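You operate a simulated robot arm through the tools that you are given. There is no shell and no other tool. Be economical: measure what you need, move in short steps, check, and stop when the job is done.

You are at the controls of a simulated two-armed robot. One attempt, no reset.

Task
Run station two as the switch test card says, then switch off.
Fine: hang lead 2 on posts 2 before the power goes on; set strokes and speed from the card.

Only the result counts: the job must be done as asked and must still hold three seconds after the hand-in. Knocking over, shifting, dropping, spilling or breaking anything else fails it.

Robot
Two 7-joint arms with two-finger parallel grippers on one trunk, on a base that drives. Base frame: it is fixed to the floor where the robot stands at the start and does not move with it; the origin is under the middle of the robot, x ahead of it, y to its left, z up; the surface under the hand at the start is at about z = 800. Units: mm, degrees, N and s.
The left shoulder is at the start at [80, 171, 1231], the right one opposite. With the tool pointing down near the work surface each hand reaches from about 100 to 840 mm from the robot's upright axis, wherever it stands, measured 20 degrees to its own side. Places, roughly: copper knob [800, 400, 1600]; panel speed dial [500, 300, 1000]; post pair two [500, 500, 900]; red power switch [500, 600, 1000]; slide knob four [700, 200, 1100]; slide knob one [700, 500, 1100]; slide knob three [700, 300, 1100]; slide knob two [700, 400, 1100]; yellow reset button [500, 400, 1000]. Payload 4.4 kg a hand.
The tool frame of a hand sits at the grasp point between the pads (the TCP): z along the fingers, y along the line on which they close. The tips reach 23 mm beyond it. Largest opening 94 mm; finger width 38, thickness 10; the body of the gripper, 54 by 96 mm, starts 39 mm behind the TCP.
Orientation is that of the tool frame in the base frame, as a unit quaternion [w, x, y, z]. With the fingers straight down and closing along the base's y, the tool's x points along the base's -x, its y along +y and its z along -z.

Tools
- The arms move only by the tool arm_command. It takes "left_deltas", "right_deltas" or both (then of equal length, played together; a hand with none holds still); each is a list of rows, each a list of 3 entries, a list of its own where there are three numbers: the shift along the tool's x, y, z in units of 40 mm (1.0 is 40 mm), then the turn, a rotation vector about the tool's x, y, z in units of 6 degrees (1.0 is 6 degrees), then the opening in per cent of the stroke, from 0 (shut) to 100 (fully open). In form: [[[x, y, z], [wx, wy, wz], gripper], ...]. A call has 1 to 20 rows; each row shifts and turns the commanded pose from where the row before left it, along the tool's axes as they then stand. A call with a number of a shift or a turn outside -1 to 1 is refused whole. A row lasts 0.2 s, in which the tool goes at most 50 mm and 8.6 degrees; a call with a longer step from one row to the next is refused whole, and so is a gripper value outside its range. Where a pose cannot be reached the arm comes as near as it can. A force on the tool above 90 N (or 10 N above the force at the start of the call, whichever is more), or a blocked arm, ends the call early, and 0.2 s more pass. The fingers move at their own pace (about 72 mm/s each) and stop on an object; they squeeze with about 35 N. The grip force told is the motor's: it shows also when the fingers shut on nothing. Time passes only in rows, and 0.2 s behind the last, so rows that do not move let the fingers close. The reply holds the time, the measured pose of the TCP, the force on the tool along the base axes, the opening and the grip force, in the units named above and with some noise, with the torque about the TCP (base axes, N m) and any sound that the robot's microphone picked up.
- Cameras (640 x 400 px; columns grow to the right, rows downward): "scene" is now at [169.4, 46.2, 1371.8]; the picture's right is [0.53, -0.85, 0.00], its down [-0.51, -0.32, -0.80] and it looks along [0.68, 0.43, -0.60] (base axes); focal length 214 px, centre (320, 200). "left" rides on the left gripper at [86, -16, -75] in its tool frame; the picture's right is [0.18, 0.98, 0.00], its down [-0.58, 0.11, -0.81] and it looks along [-0.79, 0.15, 0.59] (tool axes); focal length 243 px, centre (320, 200). "right" rides on the right gripper at [86, 16, -74] in its tool frame; the picture's right is [-0.18, 0.98, 0.00], its down [-0.58, -0.11, -0.81] and it looks along [-0.79, -0.15, 0.59] (tool axes); focal length 243 px, centre (320, 200). There is no depth. A picture from a camera that has moved, and an enlarged one, comes with that camera's place and axes in the base frame and with its lens.
- grab_frame(camera): a new picture of that camera. The clock stands still meanwhile.
- lift_body(by): slides the trunk up (or, below 0, down) by that many mm; the arms and the scene camera ride with it, the base frame stays. It gives what a move gives, with no picture.
- base_move(legs): drives the robot by 1 to 6 legs, each [ahead, left, turn to the left] in mm, mm and degrees, along the robot's own axes; the way and the turn of a leg run together, so that a leg with both is an arc; at most 1500 mm and 180 degrees a leg. The arms and the cameras ride along, it lands a little off, and it stops where it bumps. It gives what a move gives.
- aim_head(pan, tilt): turns the head with the scene camera to pan (to the left, within 80 degrees either way) and tilt (down, from -29 to 69), counted from straight ahead of the robot. It gives what a move gives.
- inspect(camera, box): a new picture of the part [left, top, right, bottom] of that camera's present view, enlarged. The clock stands still meanwhile.
- job_done(): hands the job in; it is judged then, once.

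Go step by step. Nothing tells you exact positions but the pictures and the camera data: compare them with the known pose of the tool, close in by small moves and look again before you grip or let go. The budget is 120 turns and 108 pictures, counting those below and the enlarged ones. Unless the task says otherwise, let go and move clear before handing in, and close with one line.

The tools are called after "Request:" by a JSON object that holds its "op" and its "data". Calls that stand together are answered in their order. arm_command: Moves the arms, as the interface text tells. Its arguments: {"type":"object","properties":{"left_deltas":{"type":"array"},"right_deltas":{"type":"array"}},"required":[]} The other tools are called the same way: lift_body (by) slides the trunk up or down; base_move (legs) drives the base; aim_head (pan, tilt) turns the head that bears the scene camera; grab_frame (camera) takes a picture; inspect (camera, box) takes an enlarged picture of a part of a camera's view; job_done () hands the job in.

At the start:

```text
clock: 0.0
left_tcp_pos: [332.7, 426.1, 1323.6]
left_ee_rot: [0.001, -0.001, 1.0, 0.0]
left_wrist_force: [-0.6, -0.5, -0.1]
left_wrist_torque: [-0.01, -0.02, -0.01]
left_grip_width: 93.9
left_finger_force: 0.0
right_tcp_pos: [459.6, 25.9, 1323.5]
right_ee_rot: [0.0, 0.0, 1.0, 0.0]
right_wrist_force: [-0.5, 0.8, 0.6]
right_wrist_torque: [0.03, -0.04, -0.02]
right_grip_width: 94.1
right_finger_force: 0.1
trunk travel left (down, up): [-242.0, 146.0]
robot x, y, heading: [5.5, 0.7, 0.0]
head pan, tilt: [32.0, 36.6]
```

scene: 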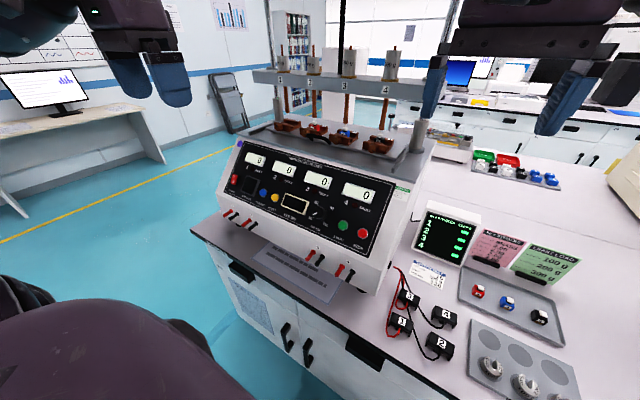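
right: 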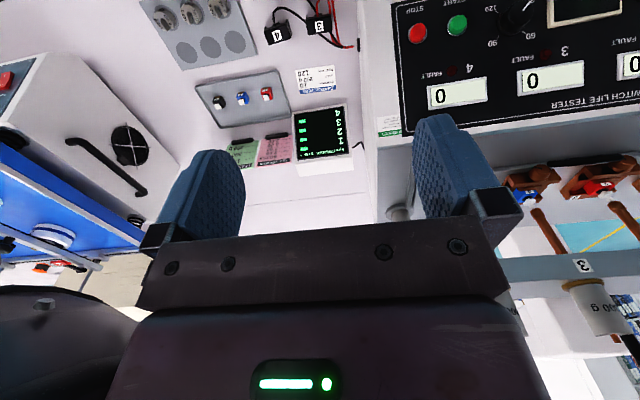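
left: 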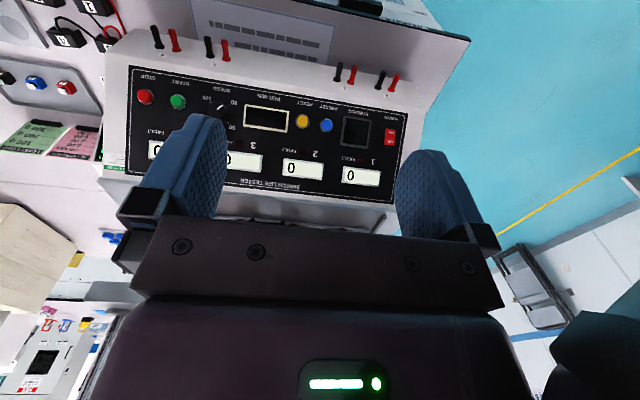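

I see a switch life tester with four stations, leads and cards on the bench to its right. First I enlarge the cards, panel and machine.

Request:
{"op": "inspect", "data": {"camera": "scene", "box": [400, 200, 600, 325]}}

Request:
{"op": "inspect", "data": {"camera": "scene", "box": [210, 130, 400, 300]}}

Request:
{"op": "inspect", "data": {"camera": "scene", "box": [240, 40, 440, 165]}}

Request:
{"op": "inspect", "data": {"camera": "right", "box": [190, 40, 360, 170]}}

```text
3.20 times, centred on (500, 262) of scene
camera zoom: at [169.4, 46.2, 1371.8], right [0.53, -0.85, 0.0], down [-0.51, -0.32, -0.8], along [0.68, 0.43, -0.6], focal length 686 px, centre (-256, 0)
```

zoom: 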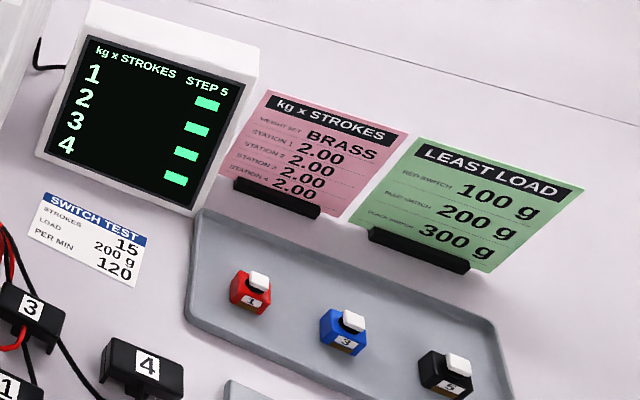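

```text
2.35 times, centred on (305, 215) of scene
camera zoom: at [169.4, 46.2, 1371.8], right [0.53, -0.85, 0.0], down [-0.51, -0.32, -0.8], along [0.68, 0.43, -0.6], focal length 505 px, centre (355, 165)
```

zoom: 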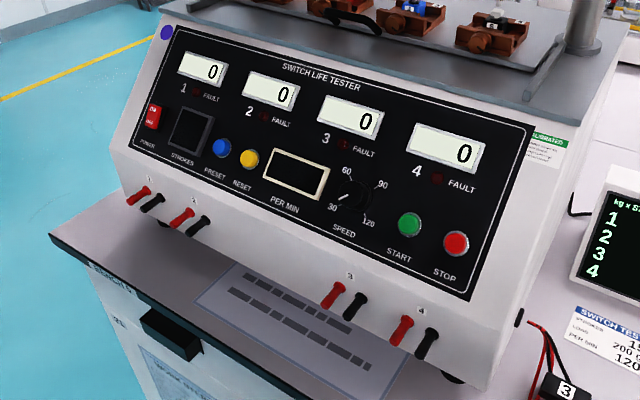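

```text
3.20 times, centred on (340, 102) of scene
camera zoom: at [169.4, 46.2, 1371.8], right [0.53, -0.85, 0.0], down [-0.51, -0.32, -0.8], along [0.68, 0.43, -0.6], focal length 686 px, centre (256, 512)
```

zoom: 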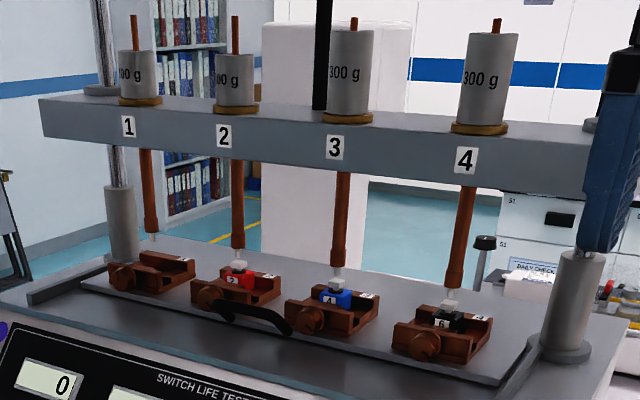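

```text
3.08 times, centred on (275, 105) of right
camera zoom: at [371.3, 41.8, 1398.0], right [0.18, 0.98, 0.0], down [0.58, -0.11, 0.81], along [0.79, -0.15, -0.59], focal length 746 px, centre (458, 492)
```

zoom: 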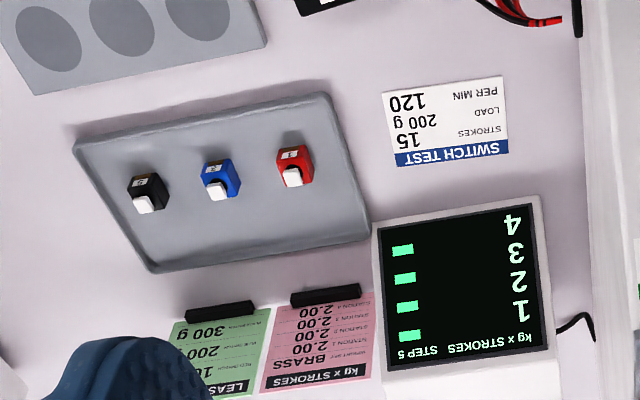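

The card reads 15 strokes, 200 g load, 120 per min. I need to read the notes sheet, station 2's weight, and what is overhead.

Request:
{"op": "inspect", "data": {"camera": "scene", "box": [235, 225, 345, 310]}}

Request:
{"op": "inspect", "data": {"camera": "scene", "box": [265, 40, 345, 90]}}

Request:
{"op": "inspect", "data": {"camera": "left", "box": [100, 0, 460, 220]}}

Request:
{"op": "aim_head", "data": {"pan": 28, "tilt": 5}}

Request:
{"op": "grab_frame", "data": {"camera": "scene"}}

```text
4.71 times, centred on (290, 268) of scene
camera zoom: at [169.4, 46.2, 1371.8], right [0.53, -0.85, 0.0], down [-0.51, -0.32, -0.8], along [0.68, 0.43, -0.6], focal length 1009 px, centre (461, -118)
```

zoom: 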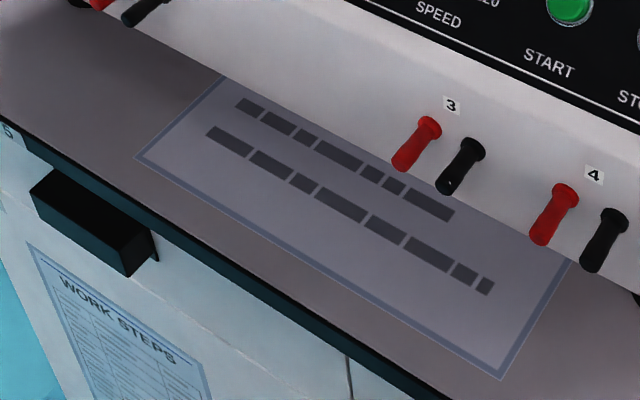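

```text
8.00 times, centred on (305, 65) of scene
camera zoom: at [169.4, 46.2, 1371.8], right [0.53, -0.85, 0.0], down [-0.51, -0.32, -0.8], along [0.68, 0.43, -0.6], focal length 1716 px, centre (440, 1280)
```

zoom: 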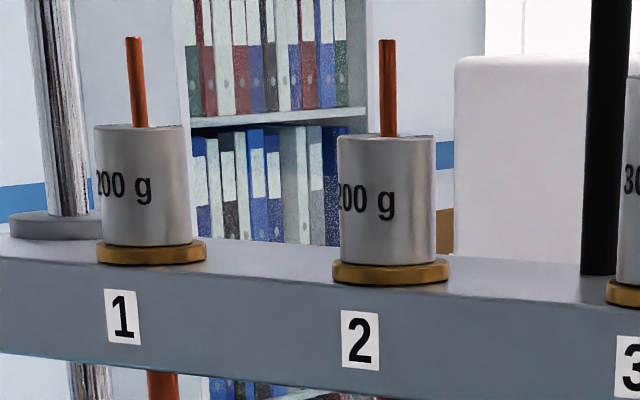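

```text
1.78 times, centred on (280, 110) of left
camera zoom: at [246.8, 409.8, 1398.4], right [-0.18, 0.98, 0.0], down [0.58, 0.11, 0.81], along [0.79, 0.15, -0.59], focal length 431 px, centre (391, 360)
```

zoom: 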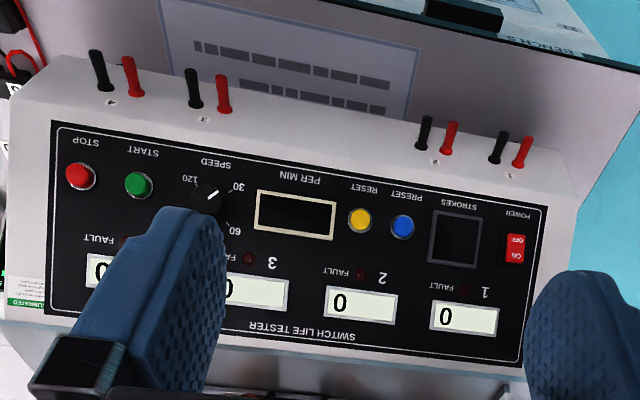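

```text
clock: 1.0
left_tcp_pos: [332.6, 424.1, 1324.3]
left_ee_rot: [0.001, 0.0, 1.0, 0.0]
left_wrist_force: [0.2, 0.2, 0.6]
left_wrist_torque: [0.03, 0.0, 0.01]
left_grip_width: 94.0
left_finger_force: 0.0
right_tcp_pos: [458.9, 24.9, 1323.8]
right_ee_rot: [0.0, 0.0, 1.0, 0.0]
right_wrist_force: [0.2, 0.4, 0.0]
right_wrist_torque: [0.02, 0.01, 0.03]
right_grip_width: 94.3
right_finger_force: 0.0
trunk travel left (down, up): [-242.0, 146.0]
robot x, y, heading: [1.9, -1.9, -0.0]
head pan, tilt: [28.0, 5.0]
```

```text
97 pictures are left
camera scene: at [176.6, 43.2, 1422.3], right [0.47, -0.88, 0.0], down [-0.08, -0.04, -1.0], along [0.88, 0.47, -0.09], focal length 214 px, centre (320, 200)
```

scene: 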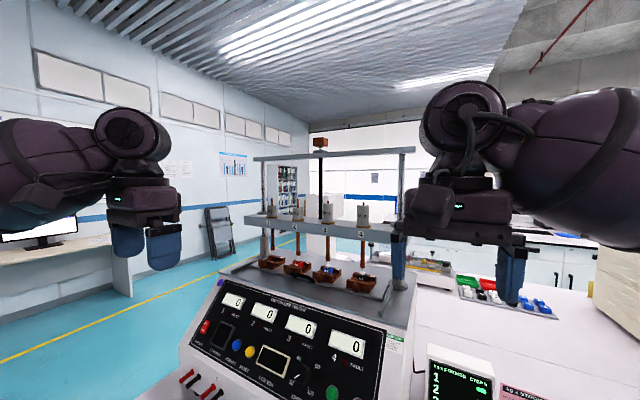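

I look closer at the fixtures, leads, dial and the beam's top knob.

Request:
{"op": "aim_head", "data": {"pan": 32, "tilt": 30}}

Request:
{"op": "inspect", "data": {"camera": "scene", "box": [260, 80, 420, 180]}}

Request:
{"op": "aim_head", "data": {"pan": 20, "tilt": 55}}

Request:
{"op": "grab_frame", "data": {"camera": "scene"}}

Request:
{"op": "inspect", "data": {"camera": "scene", "box": [260, 150, 420, 250]}}

```text
clock: 1.9
left_tcp_pos: [332.4, 424.0, 1323.6]
left_ee_rot: [0.001, -0.001, 1.0, 0.0]
left_wrist_force: [0.2, 0.7, 1.2]
left_wrist_torque: [-0.02, 0.0, 0.01]
left_grip_width: 94.1
left_finger_force: 0.2
right_tcp_pos: [457.7, 25.1, 1322.6]
right_ee_rot: [0.0, 0.0, 1.0, 0.0]
right_wrist_force: [-0.6, -0.4, 0.3]
right_wrist_torque: [0.01, 0.0, 0.0]
right_grip_width: 93.7
right_finger_force: 0.1
trunk travel left (down, up): [-242.0, 146.0]
robot x, y, heading: [-1.9, -0.0, -0.0]
head pan, tilt: [32.0, 30.0]
```

```text
4.00 times, centred on (340, 130) of scene
camera zoom: at [172.2, 48.0, 1382.0], right [0.53, -0.85, 0.0], down [-0.42, -0.26, -0.87], along [0.73, 0.46, -0.5], focal length 858 px, centre (240, 480)
```

zoom: 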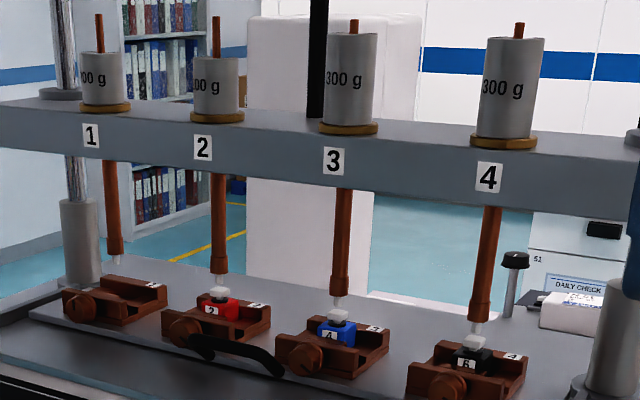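

```text
clock: 2.8
left_tcp_pos: [332.7, 425.3, 1324.2]
left_ee_rot: [0.001, 0.0, 1.0, 0.001]
left_wrist_force: [-1.2, 1.0, -0.3]
left_wrist_torque: [0.0, 0.01, -0.02]
left_grip_width: 94.1
left_finger_force: 0.2
right_tcp_pos: [458.6, 26.0, 1323.3]
right_ee_rot: [0.0, -0.001, 1.0, 0.001]
right_wrist_force: [-0.1, 0.7, 0.5]
right_wrist_torque: [0.01, 0.01, 0.01]
right_grip_width: 94.0
right_finger_force: 0.0
trunk travel left (down, up): [-242.0, 146.0]
robot x, y, heading: [0.7, -0.3, -0.0]
head pan, tilt: [20.0, 55.0]
```

```text
95 pictures are left
camera scene: at [163.3, 24.8, 1346.0], right [0.34, -0.94, 0.0], down [-0.77, -0.28, -0.57], along [0.54, 0.2, -0.82], focal length 214 px, centre (320, 200)
```

scene: 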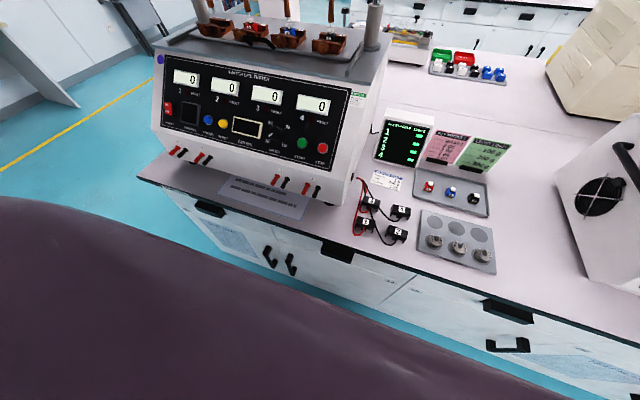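

```text
4.00 times, centred on (340, 200) of scene
camera zoom: at [163.3, 24.8, 1346.0], right [0.34, -0.94, 0.0], down [-0.77, -0.28, -0.57], along [0.54, 0.2, -0.82], focal length 858 px, centre (240, 200)
```

zoom: 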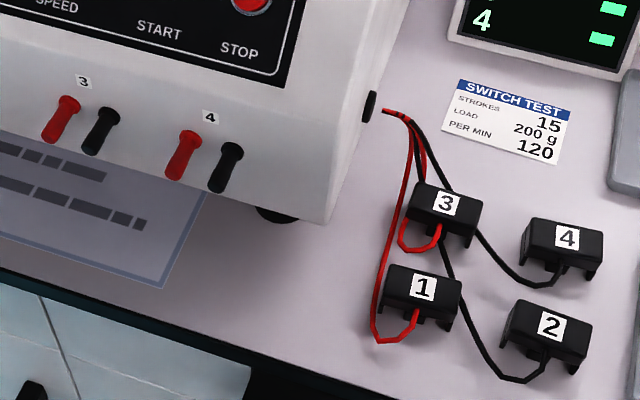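

Card values and places are clear: lead 2 lies at about [478,-81,830] and posts 2 are at the front lower face of the machine. I move the right arm aside and bring the left hand over the leads for a close look.

Request:
{"op": "arm_command", "data": {"left_deltas": [[[-0.06, -0.93, 0.3], [0, 0, 0], 100], [[-0.06, -0.93, 0.3], [0, 0, 0], 100], [[-0.06, -0.93, 0.4], [0, 0, 0], 100], [[-0.06, -0.93, 0.4], [0, 0, 0], 100], [[-0.06, -0.93, 0.47], [0, 0, 0], 100], [[-0.06, -0.93, 0.47], [0, 0, 0], 100], [[-0.06, -0.93, 0.5], [0, 0, 0], 100], [[-0.06, -0.93, 0.5], [0, 0, 0], 100], [[-0.06, -0.93, 0.5], [0, 0, 0], 100], [[-0.06, -0.93, 0.5], [0, 0, 0], 100], [[-0.06, -0.93, 0.5], [0, 0, 0], 100], [[-0.06, -0.93, 0.6], [0, 0, 0], 100], [[-0.06, -0.93, 0.6], [0, 0, 0], 100]], "right_deltas": [[[0, -0.9, 0], [0, 0, 0], 100], [[0, -0.9, 0], [0, 0, 0], 100], [[0, -0.9, 0], [0, 0, 0], 100], [[0, -0.9, 0], [0, 0, 0], 100], [[0, -0.9, 0], [0, 0, 0], 100], [[0, -0.9, 0], [0, 0, 0], 100], [[0, -0.9, 0], [0, 0, 0], 100], [[0, -0.9, 0], [0, 0, 0], 100], [[0, -0.9, 0], [0, 0, 0], 100], [[0, -0.9, 0], [0, 0, 0], 100], [[0, -0.9, 0], [0, 0, 0], 100], [[0, -0.9, 0], [0, 0, 0], 100], [[0, 0, 0], [0, 0, 0], 100]]}}

Request:
{"op": "grab_frame", "data": {"camera": "left"}}

Request:
{"op": "grab_frame", "data": {"camera": "scene"}}

```text
clock: 5.5
left_tcp_pos: [340.2, 124.6, 1174.7]
left_ee_rot: [0.001, -0.001, 1.0, 0.0]
left_wrist_force: [0.3, -0.2, 0.8]
left_wrist_torque: [0.03, 0.01, -0.01]
left_grip_width: 94.5
left_finger_force: 0.0
left hand out of reach, approached as far as the arm can: row 9, 10, 11, 12, 13
right_tcp_pos: [458.6, -406.4, 1322.9]
right_ee_rot: [0.0, 0.0, 1.0, 0.0]
right_wrist_force: [0.2, -0.6, 0.7]
right_wrist_torque: [-0.02, -0.02, -0.02]
right_grip_width: 94.0
right_finger_force: 0.1
trunk travel left (down, up): [-242.0, 146.0]
robot x, y, heading: [3.7, 2.9, 0.2]
head pan, tilt: [20.0, 55.0]
```

```text
93 pictures are left
camera left: at [253.5, 109.0, 1249.6], right [-0.18, 0.98, 0.0], down [0.58, 0.11, 0.81], along [0.79, 0.15, -0.59], focal length 243 px, centre (320, 200)
```

left: 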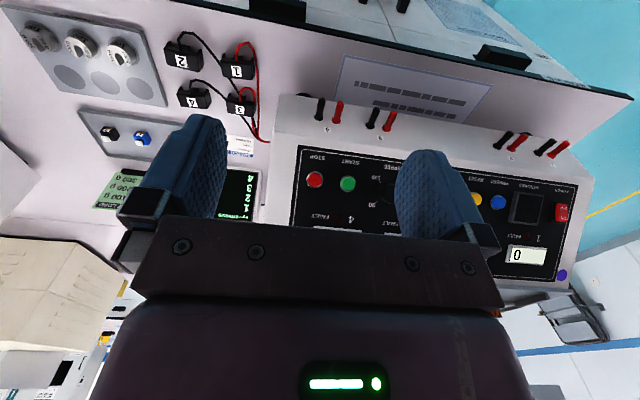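

```text
92 pictures are left
camera scene: at [163.4, 25.2, 1345.9], right [0.34, -0.94, 0.0], down [-0.77, -0.28, -0.57], along [0.54, 0.2, -0.82], focal length 214 px, centre (320, 200)
```

scene: 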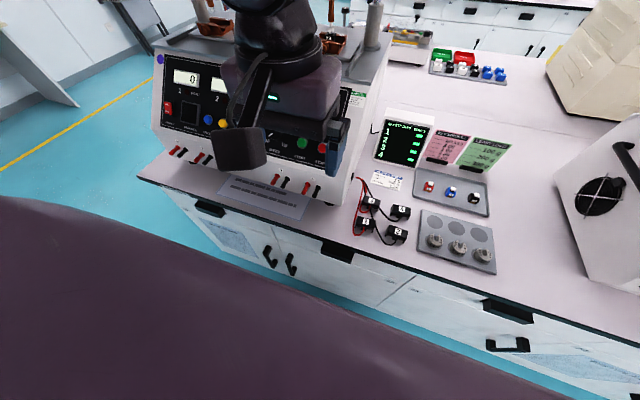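

The left hand cannot cross far enough to the right, so I drive the base 250 mm to the right and look at the leads from there.

Request:
{"op": "base_move", "data": {"legs": [[0, -250, 0]]}}

Request:
{"op": "grab_frame", "data": {"camera": "left"}}

```text
clock: 8.3
left_tcp_pos: [339.8, -126.6, 1176.4]
left_ee_rot: [0.001, -0.001, 1.0, 0.0]
left_wrist_force: [0.0, -0.4, -0.1]
left_wrist_torque: [0.01, -0.02, -0.01]
left_grip_width: 94.2
left_finger_force: 0.1
right_tcp_pos: [458.5, -658.2, 1322.7]
right_ee_rot: [0.0, -0.001, 1.0, 0.0]
right_wrist_force: [-0.4, -0.6, 0.6]
right_wrist_torque: [0.02, 0.01, -0.01]
right_grip_width: 94.1
right_finger_force: 0.0
trunk travel left (down, up): [-242.0, 146.0]
robot x, y, heading: [3.4, -253.9, 0.2]
head pan, tilt: [20.0, 55.0]
```

```text
91 pictures are left
camera left: at [253.3, -141.6, 1249.8], right [-0.19, 0.98, 0.0], down [0.58, 0.11, 0.81], along [0.79, 0.15, -0.59], focal length 243 px, centre (320, 200)
```

left: 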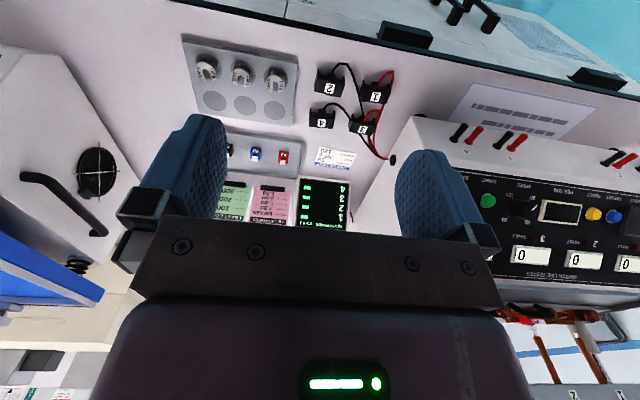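

Lead 2 is confirmed near [477,-84,830]. I descend for a closer view.

Request:
{"op": "arm_command", "data": {"left_deltas": [[[-0.3, 0.2, 0.9], [0, 0, 0], 100], [[-0.3, 0.2, 0.9], [0, 0, 0], 100], [[-0.3, 0.2, 0.9], [0, 0, 0], 100], [[-0.3, 0.2, 0.9], [0, 0, 0], 100], [[-0.3, 0.2, 0.8], [0, 0, 0], 100]]}}

Request:
{"op": "grab_frame", "data": {"camera": "left"}}

Request:
{"op": "inspect", "data": {"camera": "left", "box": [240, 20, 460, 160]}}

Request:
{"op": "aim_head", "data": {"pan": 28, "tilt": 50}}

Request:
{"op": "grab_frame", "data": {"camera": "scene"}}

```text
clock: 9.6
left_tcp_pos: [388.5, -52.0, 1022.0]
left_ee_rot: [0.0, 0.0, 1.0, -0.001]
left_wrist_force: [-0.6, 0.4, -0.7]
left_wrist_torque: [0.04, 0.0, 0.01]
left_grip_width: 94.1
left_finger_force: 0.2
left hand out of reach, approached as far as the arm can: row 2, 3, 4, 5
right_tcp_pos: [458.9, -656.3, 1323.1]
right_ee_rot: [0.0, 0.0, 1.0, 0.0]
right_wrist_force: [-0.1, 0.4, 0.4]
right_wrist_torque: [-0.02, 0.04, -0.02]
right_grip_width: 93.7
right_finger_force: 0.1
trunk travel left (down, up): [-242.0, 146.0]
robot x, y, heading: [1.1, -249.2, 0.1]
head pan, tilt: [20.0, 55.0]
```

```text
90 pictures are left
camera left: at [302.5, -69.1, 1097.0], right [-0.19, 0.98, 0.0], down [0.58, 0.11, 0.81], along [0.79, 0.15, -0.59], focal length 243 px, centre (320, 200)
```

left: 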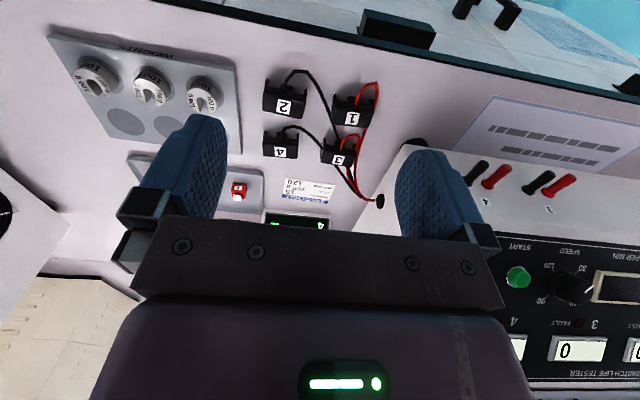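

```text
2.86 times, centred on (350, 90) of left
camera zoom: at [302.5, -69.1, 1097.0], right [-0.19, 0.98, 0.0], down [0.58, 0.11, 0.81], along [0.79, 0.15, -0.59], focal length 693 px, centre (234, 514)
```

zoom: 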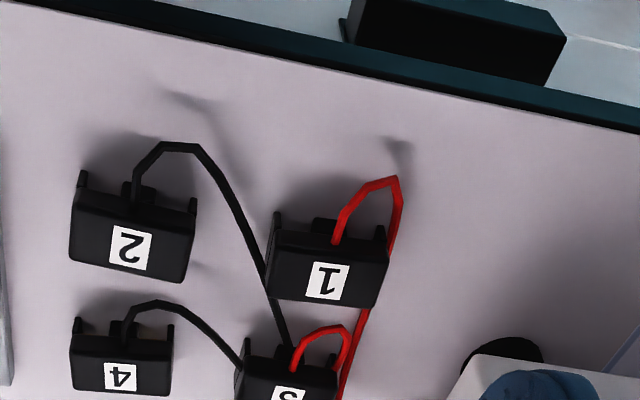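

```text
clock: 10.2
left_tcp_pos: [389.1, -55.5, 1023.6]
left_ee_rot: [0.001, -0.001, 1.0, 0.0]
left_wrist_force: [0.6, -0.2, 0.3]
left_wrist_torque: [0.0, -0.02, -0.01]
left_grip_width: 94.0
left_finger_force: 0.0
right_tcp_pos: [458.6, -657.3, 1323.5]
right_ee_rot: [0.0, -0.001, 1.0, 0.001]
right_wrist_force: [0.1, 0.7, -0.7]
right_wrist_torque: [0.0, -0.01, 0.03]
right_grip_width: 94.1
right_finger_force: 0.0
trunk travel left (down, up): [-242.0, 146.0]
robot x, y, heading: [0.4, -250.5, -0.0]
head pan, tilt: [28.0, 50.0]
```

```text
88 pictures are left
camera scene: at [163.5, -213.9, 1352.4], right [0.47, -0.88, 0.0], down [-0.68, -0.36, -0.64], along [0.57, 0.3, -0.77], focal length 214 px, centre (320, 200)
```

scene: 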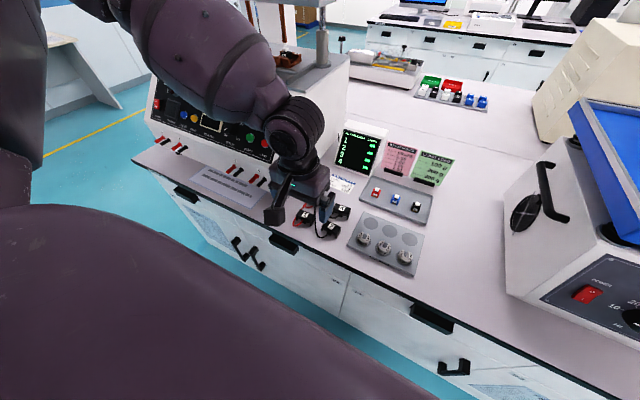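

The lead blocks stand legs-down with channels along x, to be lowered over the horizontal posts. I move above lead 2 and pitch the fingers forward 24° so the hand later clears the panel.

Request:
{"op": "arm_command", "data": {"left_deltas": [[[-0.55, -0.17, 0.77], [0, 0, 0], 100], [[-0.55, -0.17, 0.77], [0, 0, 0], 100], [[-0.55, -0.17, 0.77], [0, 0, 0], 100], [[-0.55, -0.17, 0.77], [0, 0, 0], 100], [[0, 0, 0], [0, -1, 0], 100], [[0, 0, 0], [0, -1, 0], 100], [[0, 0, 0], [0, -1, 0], 100], [[0, 0, 0], [0, -1, 0], 100], [[0, 0, 0], [0, 0, 0], 100]]}}

Request:
{"op": "grab_frame", "data": {"camera": "left"}}

Request:
{"op": "inspect", "data": {"camera": "scene", "box": [260, 160, 380, 260]}}

```text
clock: 12.2
left_tcp_pos: [440.9, 3.3, 979.0]
left_ee_rot: [0.209, -0.001, 0.978, 0.001]
left_wrist_force: [0.0, 0.5, -0.3]
left_wrist_torque: [0.0, -0.04, -0.02]
left_grip_width: 94.0
left_finger_force: 0.1
left hand out of reach, approached as far as the arm can: row 1, 2, 3, 4
right_tcp_pos: [460.1, -658.4, 1323.8]
right_ee_rot: [0.0, -0.002, 1.0, 0.0]
right_wrist_force: [0.3, 0.3, -0.4]
right_wrist_torque: [0.05, 0.02, -0.02]
right_grip_width: 94.2
right_finger_force: 0.1
trunk travel left (down, up): [-242.0, 146.0]
robot x, y, heading: [0.0, -251.9, -0.2]
head pan, tilt: [28.0, 50.0]
```

```text
87 pictures are left
camera left: at [331.8, -12.1, 1012.4], right [-0.17, 0.98, -0.08], down [0.2, 0.11, 0.97], along [0.96, 0.15, -0.22], focal length 243 px, centre (320, 200)
```

left: 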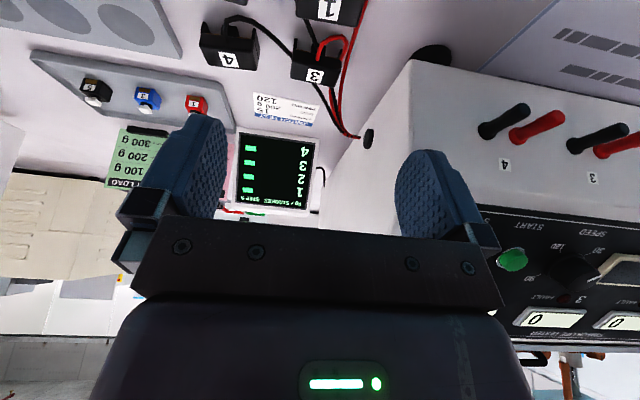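

```text
4.00 times, centred on (320, 210) of scene
camera zoom: at [163.6, -214.0, 1352.4], right [0.47, -0.88, 0.0], down [-0.68, -0.36, -0.64], along [0.57, 0.3, -0.77], focal length 858 px, centre (320, 160)
```

zoom: 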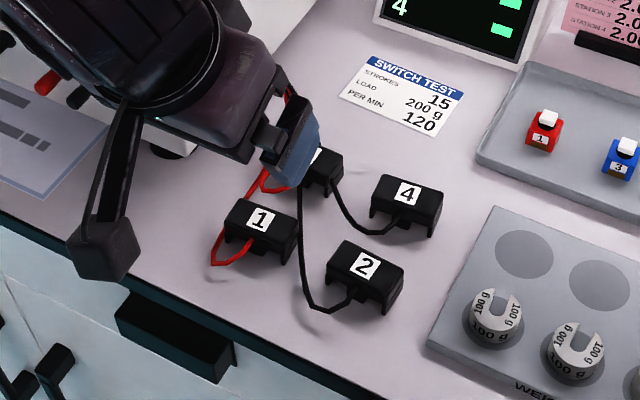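

The left arm's inward reach is limited, so I tuck the right arm in and drive another 170 mm to the right.

Request:
{"op": "arm_command", "data": {"left_deltas": [[[0, 0, -0.5], [0, 0, 0], 100], [[0, 0, -0.5], [0, 0, 0], 100], [[0, 0, 0], [0, 0, 0], 100], [[0, 0, 0], [0, 0, 0], 100]], "right_deltas": [[[0, 1, 0], [0, 0, 0], 100], [[0, 1, 0], [0, 0, 0], 100], [[0, 1, 0], [0, 0, 0], 100], [[0, 1, 0], [0, 0, 0], 100]]}}

Request:
{"op": "base_move", "data": {"legs": [[0, -170, 0]]}}

Request:
{"op": "grab_frame", "data": {"camera": "left"}}

```text
clock: 13.2
left_tcp_pos: [425.5, 3.6, 1015.7]
left_ee_rot: [0.208, -0.001, 0.978, 0.0]
left_wrist_force: [-1.1, 0.0, -0.1]
left_wrist_torque: [0.0, -0.02, 0.02]
left_grip_width: 94.0
left_finger_force: 0.1
right_tcp_pos: [460.3, -494.2, 1323.9]
right_ee_rot: [0.0, -0.001, 1.0, -0.001]
right_wrist_force: [0.1, 0.5, 0.3]
right_wrist_torque: [0.02, 0.01, 0.01]
right_grip_width: 94.1
right_finger_force: 0.1
trunk travel left (down, up): [-242.0, 146.0]
robot x, y, heading: [1.9, -250.8, 0.1]
head pan, tilt: [28.0, 50.0]
```

```text
clock: 15.4
left_tcp_pos: [423.8, -167.5, 1014.9]
left_ee_rot: [0.209, 0.0, 0.978, 0.0]
left_wrist_force: [-0.7, 0.4, -0.2]
left_wrist_torque: [-0.01, 0.05, -0.03]
left_grip_width: 93.7
left_finger_force: 0.1
right_tcp_pos: [460.3, -668.1, 1322.3]
right_ee_rot: [0.0, 0.0, 1.0, 0.001]
right_wrist_force: [0.4, 0.4, 1.4]
right_wrist_torque: [0.02, -0.02, -0.04]
right_grip_width: 93.9
right_finger_force: 0.1
trunk travel left (down, up): [-242.0, 146.0]
robot x, y, heading: [1.8, -421.1, 0.0]
head pan, tilt: [28.0, 50.0]
```

```text
85 pictures are left
camera left: at [316.0, -182.7, 1048.8], right [-0.17, 0.98, -0.07], down [0.2, 0.11, 0.97], along [0.96, 0.15, -0.22], focal length 243 px, centre (320, 200)
```

left: 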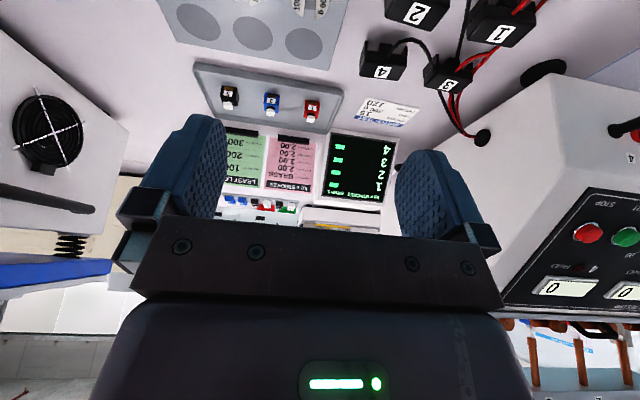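

I move to 70 mm above lead 2.

Request:
{"op": "arm_command", "data": {"left_deltas": [[[-0.016, 0.535, 0.8], [0, 0, 0], 100], [[-0.016, 0.535, 0.8], [0, 0, 0], 100], [[-0.016, 0.535, 0.8], [0, 0, 0], 100], [[-0.016, 0.535, 0.8], [0, 0, 0], 100], [[0, 0, 0], [0, 0, 0], 100]]}}

Request:
{"op": "grab_frame", "data": {"camera": "left"}}

Request:
{"op": "inspect", "data": {"camera": "scene", "box": [200, 160, 320, 260]}}

```text
clock: 16.6
left_tcp_pos: [473.0, -73.8, 917.1]
left_ee_rot: [0.208, -0.001, 0.978, 0.001]
left_wrist_force: [-0.3, -0.7, -0.1]
left_wrist_torque: [0.01, -0.01, 0.0]
left_grip_width: 93.8
left_finger_force: 0.0
left hand out of reach, approached as far as the arm can: row 4
right_tcp_pos: [460.1, -668.0, 1323.3]
right_ee_rot: [0.0, 0.0, 1.0, 0.0]
right_wrist_force: [0.3, -0.1, -0.1]
right_wrist_torque: [-0.01, 0.03, 0.02]
right_grip_width: 93.9
right_finger_force: 0.0
trunk travel left (down, up): [-242.0, 146.0]
robot x, y, heading: [2.1, -417.4, 0.1]
head pan, tilt: [28.0, 50.0]
```

```text
84 pictures are left
camera left: at [364.5, -89.3, 950.0], right [-0.17, 0.98, -0.08], down [0.2, 0.11, 0.97], along [0.96, 0.15, -0.22], focal length 243 px, centre (320, 200)
```

left: 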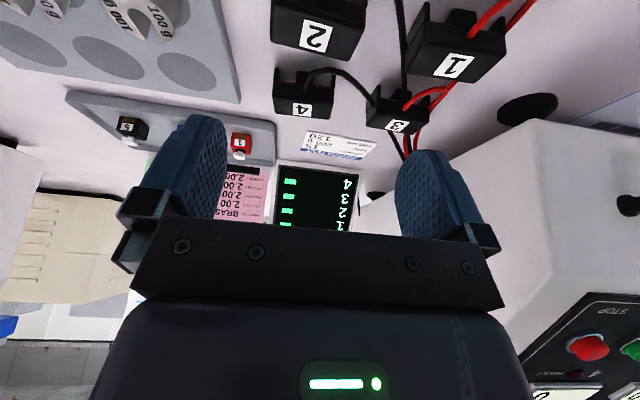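

```text
4.00 times, centred on (260, 210) of scene
camera zoom: at [163.9, -384.6, 1352.5], right [0.47, -0.88, 0.0], down [-0.68, -0.36, -0.64], along [0.57, 0.3, -0.77], focal length 858 px, centre (560, 160)
```

zoom: 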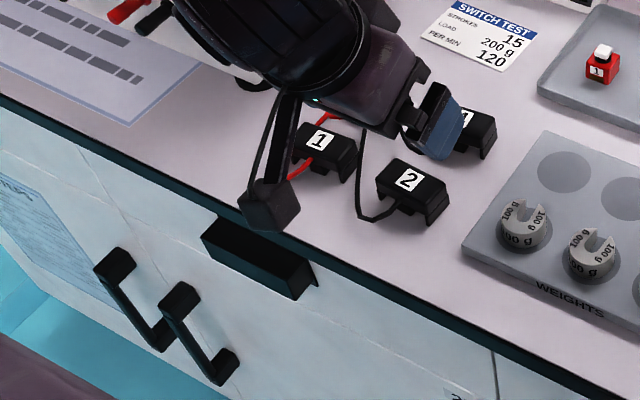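

The downward reach is limiting, so I lower the trunk 50 mm and centre the hand over the lead.

Request:
{"op": "lift_body", "data": {"by": -50}}

Request:
{"op": "arm_command", "data": {"left_deltas": [[[-0.11, -0.18, 0.05], [0, 0, 0], 100], [[0, 0, 0], [0, 0, 0], 100]]}}

Request:
{"op": "grab_frame", "data": {"camera": "left"}}

Request:
{"op": "inspect", "data": {"camera": "scene", "box": [200, 140, 320, 220]}}

```text
clock: 17.5
left_tcp_pos: [473.4, -72.6, 867.6]
left_ee_rot: [0.208, 0.0, 0.978, 0.001]
left_wrist_force: [0.7, 0.2, -1.0]
left_wrist_torque: [0.01, 0.0, -0.02]
left_grip_width: 94.2
left_finger_force: 0.0
right_tcp_pos: [460.5, -666.1, 1270.7]
right_ee_rot: [-0.002, 0.0, 1.0, 0.0]
right_wrist_force: [-4.2, 0.5, -2.3]
right_wrist_torque: [-0.08, -0.26, 0.06]
right_grip_width: 94.1
right_finger_force: 0.1
trunk travel left (down, up): [-192.0, 196.0]
robot x, y, heading: [0.8, -421.8, 0.2]
head pan, tilt: [28.0, 50.0]
```

```text
clock: 18.1
left_tcp_pos: [479.1, -81.0, 867.2]
left_ee_rot: [0.209, -0.002, 0.978, 0.0]
left_wrist_force: [0.1, 0.0, -0.3]
left_wrist_torque: [0.0, 0.03, 0.02]
left_grip_width: 94.0
left_finger_force: 0.0
right_tcp_pos: [460.9, -666.9, 1272.9]
right_ee_rot: [0.0, 0.0, 1.0, 0.0]
right_wrist_force: [0.8, -0.5, -1.3]
right_wrist_torque: [0.0, -0.04, -0.02]
right_grip_width: 94.2
right_finger_force: 0.1
trunk travel left (down, up): [-192.0, 196.0]
robot x, y, heading: [3.4, -417.9, -0.1]
head pan, tilt: [28.0, 50.0]
```

```text
82 pictures are left
camera left: at [369.8, -95.7, 900.7], right [-0.17, 0.98, -0.08], down [0.2, 0.11, 0.97], along [0.96, 0.15, -0.22], focal length 243 px, centre (320, 200)
```

left: 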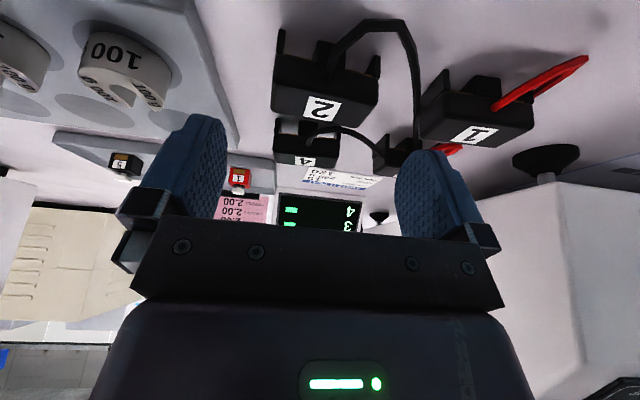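

```text
5.00 times, centred on (260, 180) of scene
camera zoom: at [204.6, -384.0, 1298.3], right [0.47, -0.88, 0.0], down [-0.68, -0.36, -0.64], along [0.57, 0.3, -0.77], focal length 1072 px, centre (620, 300)
```

zoom: 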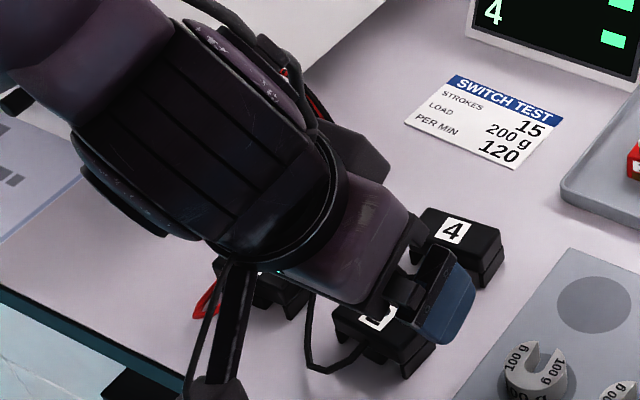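

Block 2 is between the fingers but lead 1 is close on the left; I narrow the opening to 60 mm, and go down half way before checking.

Request:
{"op": "arm_command", "data": {"left_deltas": [[[0, -0.05, 0], [0, 0, 0], 64], [[0.1, 0, 0], [0, 0, 0], 64], [[0.12, 0, 0.25], [0, 0, 0], 64], [[0, 0, 0], [0, 0, 0], 64]]}}

Request:
{"op": "grab_frame", "data": {"camera": "left"}}

```text
clock: 19.1
left_tcp_pos: [473.9, -83.0, 855.6]
left_ee_rot: [0.208, -0.001, 0.978, 0.0]
left_wrist_force: [0.0, 1.0, -0.3]
left_wrist_torque: [0.02, 0.01, -0.03]
left_grip_width: 60.2
left_finger_force: 0.0
right_tcp_pos: [458.8, -667.1, 1272.7]
right_ee_rot: [0.0, 0.0, 1.0, 0.0]
right_wrist_force: [-0.1, -0.1, 0.0]
right_wrist_torque: [0.01, 0.01, 0.02]
right_grip_width: 94.0
right_finger_force: 0.0
trunk travel left (down, up): [-192.0, 196.0]
robot x, y, heading: [0.4, -420.8, 0.0]
head pan, tilt: [28.0, 50.0]
```

```text
80 pictures are left
camera left: at [365.2, -97.6, 888.3], right [-0.17, 0.98, -0.08], down [0.2, 0.11, 0.97], along [0.96, 0.15, -0.22], focal length 243 px, centre (320, 200)
```

left: 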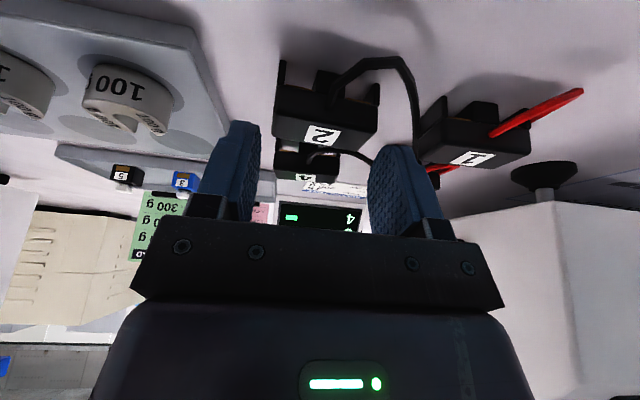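

Aligned. I descend the last 20 mm and close.

Request:
{"op": "arm_command", "data": {"left_deltas": [[[0.1, 0.02, 0.23], [0, 0, 0], 64], [[0.1, 0, 0.23], [0, 0, 0], 64], [[0, 0, 0], [0, 0, 0], 64]]}}

Request:
{"op": "grab_frame", "data": {"camera": "left"}}

```text
clock: 19.9
left_tcp_pos: [474.3, -81.0, 834.7]
left_ee_rot: [0.208, 0.0, 0.978, 0.0]
left_wrist_force: [0.7, 0.9, 0.3]
left_wrist_torque: [-0.02, 0.0, 0.06]
left_grip_width: 59.9
left_finger_force: 0.0
right_tcp_pos: [458.4, -667.1, 1272.9]
right_ee_rot: [0.0, 0.0, 1.0, -0.001]
right_wrist_force: [-0.9, -0.1, 0.6]
right_wrist_torque: [0.01, -0.03, 0.01]
right_grip_width: 94.1
right_finger_force: 0.1
trunk travel left (down, up): [-192.0, 196.0]
robot x, y, heading: [2.4, -417.5, -0.1]
head pan, tilt: [28.0, 50.0]
```

```text
79 pictures are left
camera left: at [365.7, -96.7, 868.4], right [-0.17, 0.98, -0.08], down [0.2, 0.11, 0.97], along [0.96, 0.15, -0.22], focal length 243 px, centre (320, 200)
```

left: 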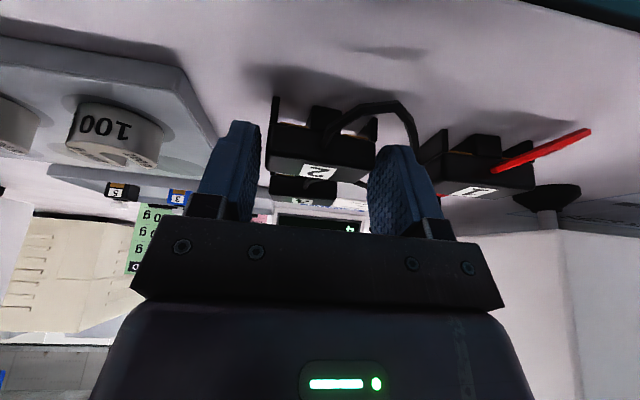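

The fingers straddle the block; I close, then lift slightly.

Request:
{"op": "arm_command", "data": {"left_deltas": [[[0, 0, 0], [0, 0, 0], 40], [[0, 0, 0], [0, 0, 0], 30], [[0, 0, 0], [0, 0, 0], 30], [[0, 0, 0], [0, 0, 0], 30]]}}

Request:
{"op": "arm_command", "data": {"left_deltas": [[[-0.1, 0, -0.23], [0, 0, 0], 30], [[-0.2, 0, -0.45], [0, 0, 0], 30], [[-0.3, 0, -0.7], [0, 0, 0], 30], [[0, 0, 0], [0, 0, 0], 30]]}}

Request:
{"op": "grab_frame", "data": {"camera": "left"}}

Request:
{"op": "grab_frame", "data": {"camera": "scene"}}

```text
clock: 20.9
left_tcp_pos: [474.8, -82.3, 834.5]
left_ee_rot: [0.208, 0.0, 0.978, 0.0]
left_wrist_force: [-0.1, 0.0, 1.4]
left_wrist_torque: [0.0, 0.01, -0.01]
left_grip_width: 51.3
left_finger_force: 34.7
right_tcp_pos: [459.5, -667.7, 1272.6]
right_ee_rot: [0.0, 0.0, 1.0, 0.0]
right_wrist_force: [0.0, -0.1, -0.7]
right_wrist_torque: [0.01, -0.03, 0.02]
right_grip_width: 94.2
right_finger_force: 0.0
trunk travel left (down, up): [-192.0, 196.0]
robot x, y, heading: [0.5, -422.1, -0.1]
head pan, tilt: [28.0, 50.0]
```

```text
clock: 21.9
left_tcp_pos: [475.2, -81.5, 895.6]
left_ee_rot: [0.208, -0.001, 0.978, 0.001]
left_wrist_force: [0.8, -0.1, -0.3]
left_wrist_torque: [0.02, 0.01, -0.01]
left_grip_width: 51.3
left_finger_force: 35.8
right_tcp_pos: [460.3, -666.9, 1271.5]
right_ee_rot: [-0.001, 0.0, 1.0, 0.0]
right_wrist_force: [-1.2, 0.0, -0.3]
right_wrist_torque: [0.03, -0.01, 0.0]
right_grip_width: 94.1
right_finger_force: 0.0
trunk travel left (down, up): [-192.0, 196.0]
robot x, y, heading: [-0.1, -421.7, 0.2]
head pan, tilt: [28.0, 50.0]
```

```text
78 pictures are left
camera left: at [366.1, -96.5, 928.5], right [-0.17, 0.98, -0.08], down [0.2, 0.11, 0.97], along [0.96, 0.15, -0.22], focal length 243 px, centre (320, 200)
```

left: 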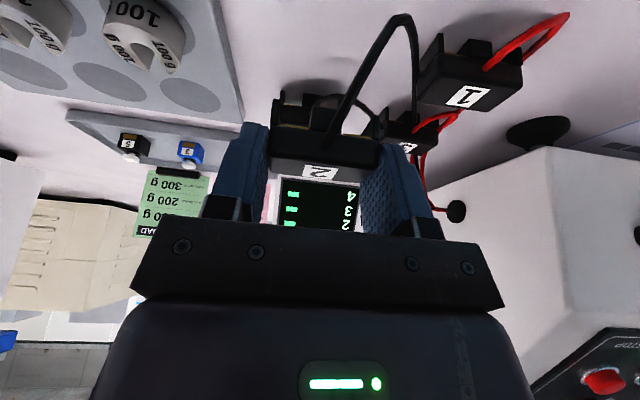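

```text
77 pictures are left
camera scene: at [205.3, -384.1, 1298.1], right [0.47, -0.88, 0.0], down [-0.68, -0.36, -0.64], along [0.57, 0.3, -0.77], focal length 214 px, centre (320, 200)
```

scene: 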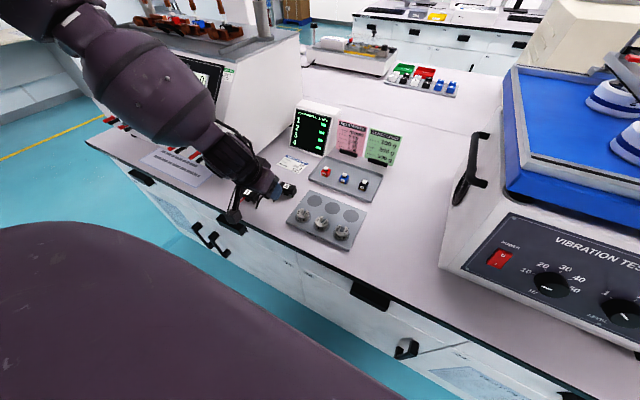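

The lead is held squarely and its cable follows. I lift and pull back, then drive left to bring the hand in front of posts 2.

Request:
{"op": "arm_command", "data": {"left_deltas": [[[0.37, 0, -0.71], [0, 0, 0], 30], [[0.37, 0, -0.71], [0, 0, 0], 30], [[0.37, 0, -0.71], [0, 0, 0], 30], [[0, 0, 0], [0, 0, 0], 30]]}}

Request:
{"op": "lift_body", "data": {"by": 50}}

Request:
{"op": "base_move", "data": {"legs": [[0, 300, 0]]}}

Request:
{"op": "grab_frame", "data": {"camera": "left"}}

Request:
{"op": "grab_frame", "data": {"camera": "scene"}}

```text
clock: 22.9
left_tcp_pos: [415.3, -81.8, 940.9]
left_ee_rot: [0.209, 0.0, 0.978, 0.0]
left_wrist_force: [0.2, 0.8, -1.6]
left_wrist_torque: [0.0, 0.01, -0.01]
left_grip_width: 51.1
left_finger_force: 34.5
left hand out of reach, approached as far as the arm can: row 3
right_tcp_pos: [460.1, -667.4, 1272.7]
right_ee_rot: [-0.001, 0.001, 1.0, 0.0]
right_wrist_force: [0.2, 0.1, -0.3]
right_wrist_torque: [-0.01, 0.0, 0.02]
right_grip_width: 94.1
right_finger_force: 0.1
trunk travel left (down, up): [-192.0, 196.0]
robot x, y, heading: [0.7, -421.7, -0.1]
head pan, tilt: [28.0, 50.0]
```

```text
clock: 23.8
left_tcp_pos: [415.8, -82.2, 991.5]
left_ee_rot: [0.207, -0.001, 0.978, 0.0]
left_wrist_force: [0.7, 0.3, -0.3]
left_wrist_torque: [-0.02, 0.04, -0.01]
left_grip_width: 51.1
left_finger_force: 35.1
right_tcp_pos: [461.3, -667.7, 1322.3]
right_ee_rot: [-0.001, 0.0, 1.0, 0.0]
right_wrist_force: [0.1, -0.1, -1.1]
right_wrist_torque: [-0.05, 0.02, 0.01]
right_grip_width: 93.9
right_finger_force: 0.0
trunk travel left (down, up): [-242.0, 146.0]
robot x, y, heading: [0.1, -421.0, -0.1]
head pan, tilt: [28.0, 50.0]
```

```text
clock: 27.0
left_tcp_pos: [415.3, 215.7, 991.3]
left_ee_rot: [0.209, -0.001, 0.978, 0.0]
left_wrist_force: [-0.1, 0.1, -0.5]
left_wrist_torque: [-0.03, 0.0, 0.04]
left_grip_width: 51.3
left_finger_force: 35.4
right_tcp_pos: [459.4, -369.5, 1322.9]
right_ee_rot: [0.0, -0.001, 1.0, 0.0]
right_wrist_force: [-0.3, -0.1, -0.5]
right_wrist_torque: [-0.02, -0.03, 0.04]
right_grip_width: 94.0
right_finger_force: 0.0
trunk travel left (down, up): [-242.0, 146.0]
robot x, y, heading: [2.0, -123.9, -0.3]
head pan, tilt: [28.0, 50.0]
```

```text
76 pictures are left
camera left: at [306.2, 200.9, 1024.8], right [-0.17, 0.98, -0.08], down [0.2, 0.11, 0.97], along [0.96, 0.15, -0.22], focal length 243 px, centre (320, 200)
```

left: 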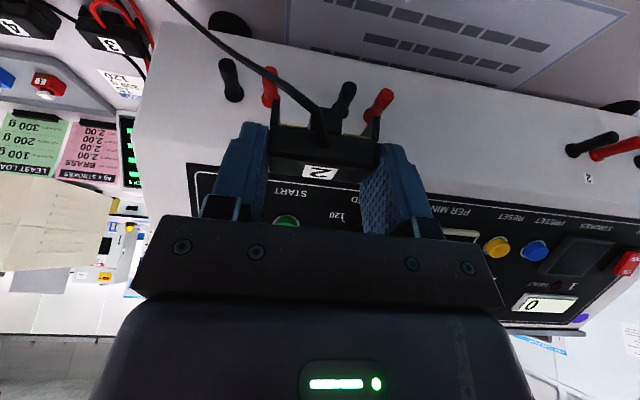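

```text
75 pictures are left
camera scene: at [163.4, -86.2, 1352.4], right [0.47, -0.88, 0.0], down [-0.68, -0.36, -0.64], along [0.57, 0.3, -0.77], focal length 214 px, centre (320, 200)
```

scene: 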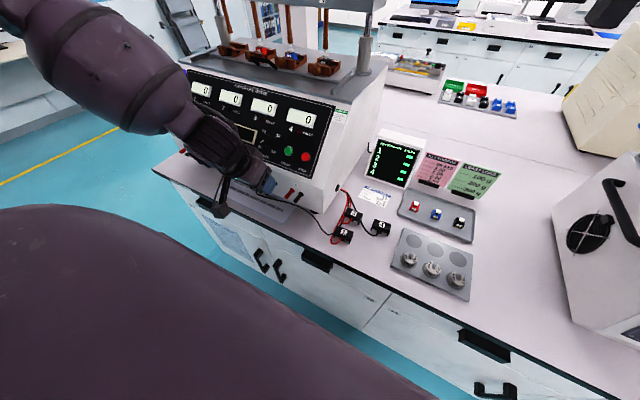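

Posts are horizontal, along x. I drive on another 260 mm.

Request:
{"op": "base_move", "data": {"legs": [[0, 260, 0]]}}

Request:
{"op": "grab_frame", "data": {"camera": "left"}}

Request:
{"op": "grab_frame", "data": {"camera": "scene"}}

Request:
{"op": "inspect", "data": {"camera": "left", "box": [220, 60, 460, 210]}}

```text
clock: 29.9
left_tcp_pos: [412.9, 475.2, 991.3]
left_ee_rot: [0.209, -0.002, 0.978, 0.001]
left_wrist_force: [-1.1, -0.5, 1.0]
left_wrist_torque: [0.04, -0.04, 0.0]
left_grip_width: 51.0
left_finger_force: 35.2
right_tcp_pos: [460.1, -112.1, 1322.5]
right_ee_rot: [0.0, -0.001, 1.0, 0.0]
right_wrist_force: [-0.7, -1.3, -0.5]
right_wrist_torque: [-0.03, -0.01, -0.01]
right_grip_width: 94.1
right_finger_force: 0.1
trunk travel left (down, up): [-242.0, 146.0]
robot x, y, heading: [1.1, 132.5, 0.4]
head pan, tilt: [28.0, 50.0]
```

```text
74 pictures are left
camera left: at [305.1, 458.9, 1024.8], right [-0.17, 0.98, -0.08], down [0.2, 0.11, 0.97], along [0.96, 0.15, -0.22], focal length 243 px, centre (320, 200)
```

left: 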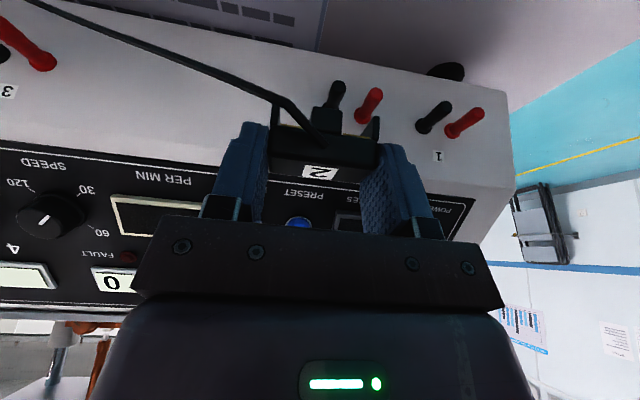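

```text
73 pictures are left
camera scene: at [162.8, 171.6, 1352.4], right [0.47, -0.88, 0.0], down [-0.68, -0.36, -0.64], along [0.57, 0.3, -0.77], focal length 214 px, centre (320, 200)
```

scene: 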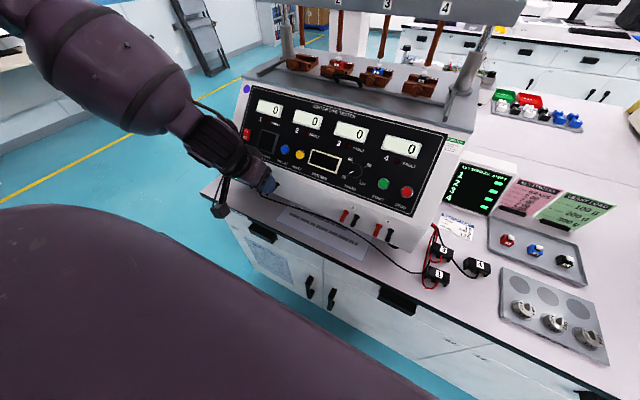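

```text
2.67 times, centred on (340, 135) of left
camera zoom: at [305.1, 458.9, 1024.8], right [-0.17, 0.98, -0.08], down [0.2, 0.11, 0.97], along [0.96, 0.15, -0.22], focal length 647 px, centre (267, 373)
```

zoom: 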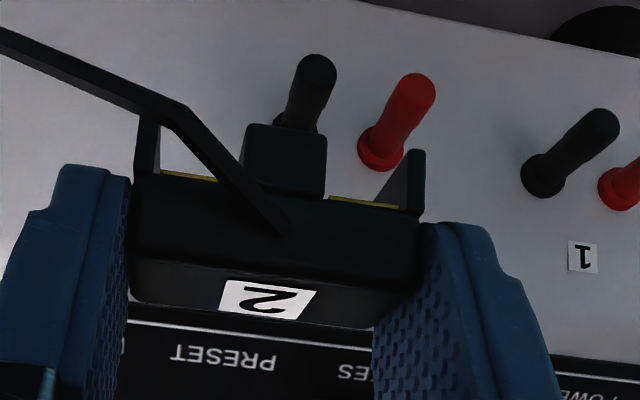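

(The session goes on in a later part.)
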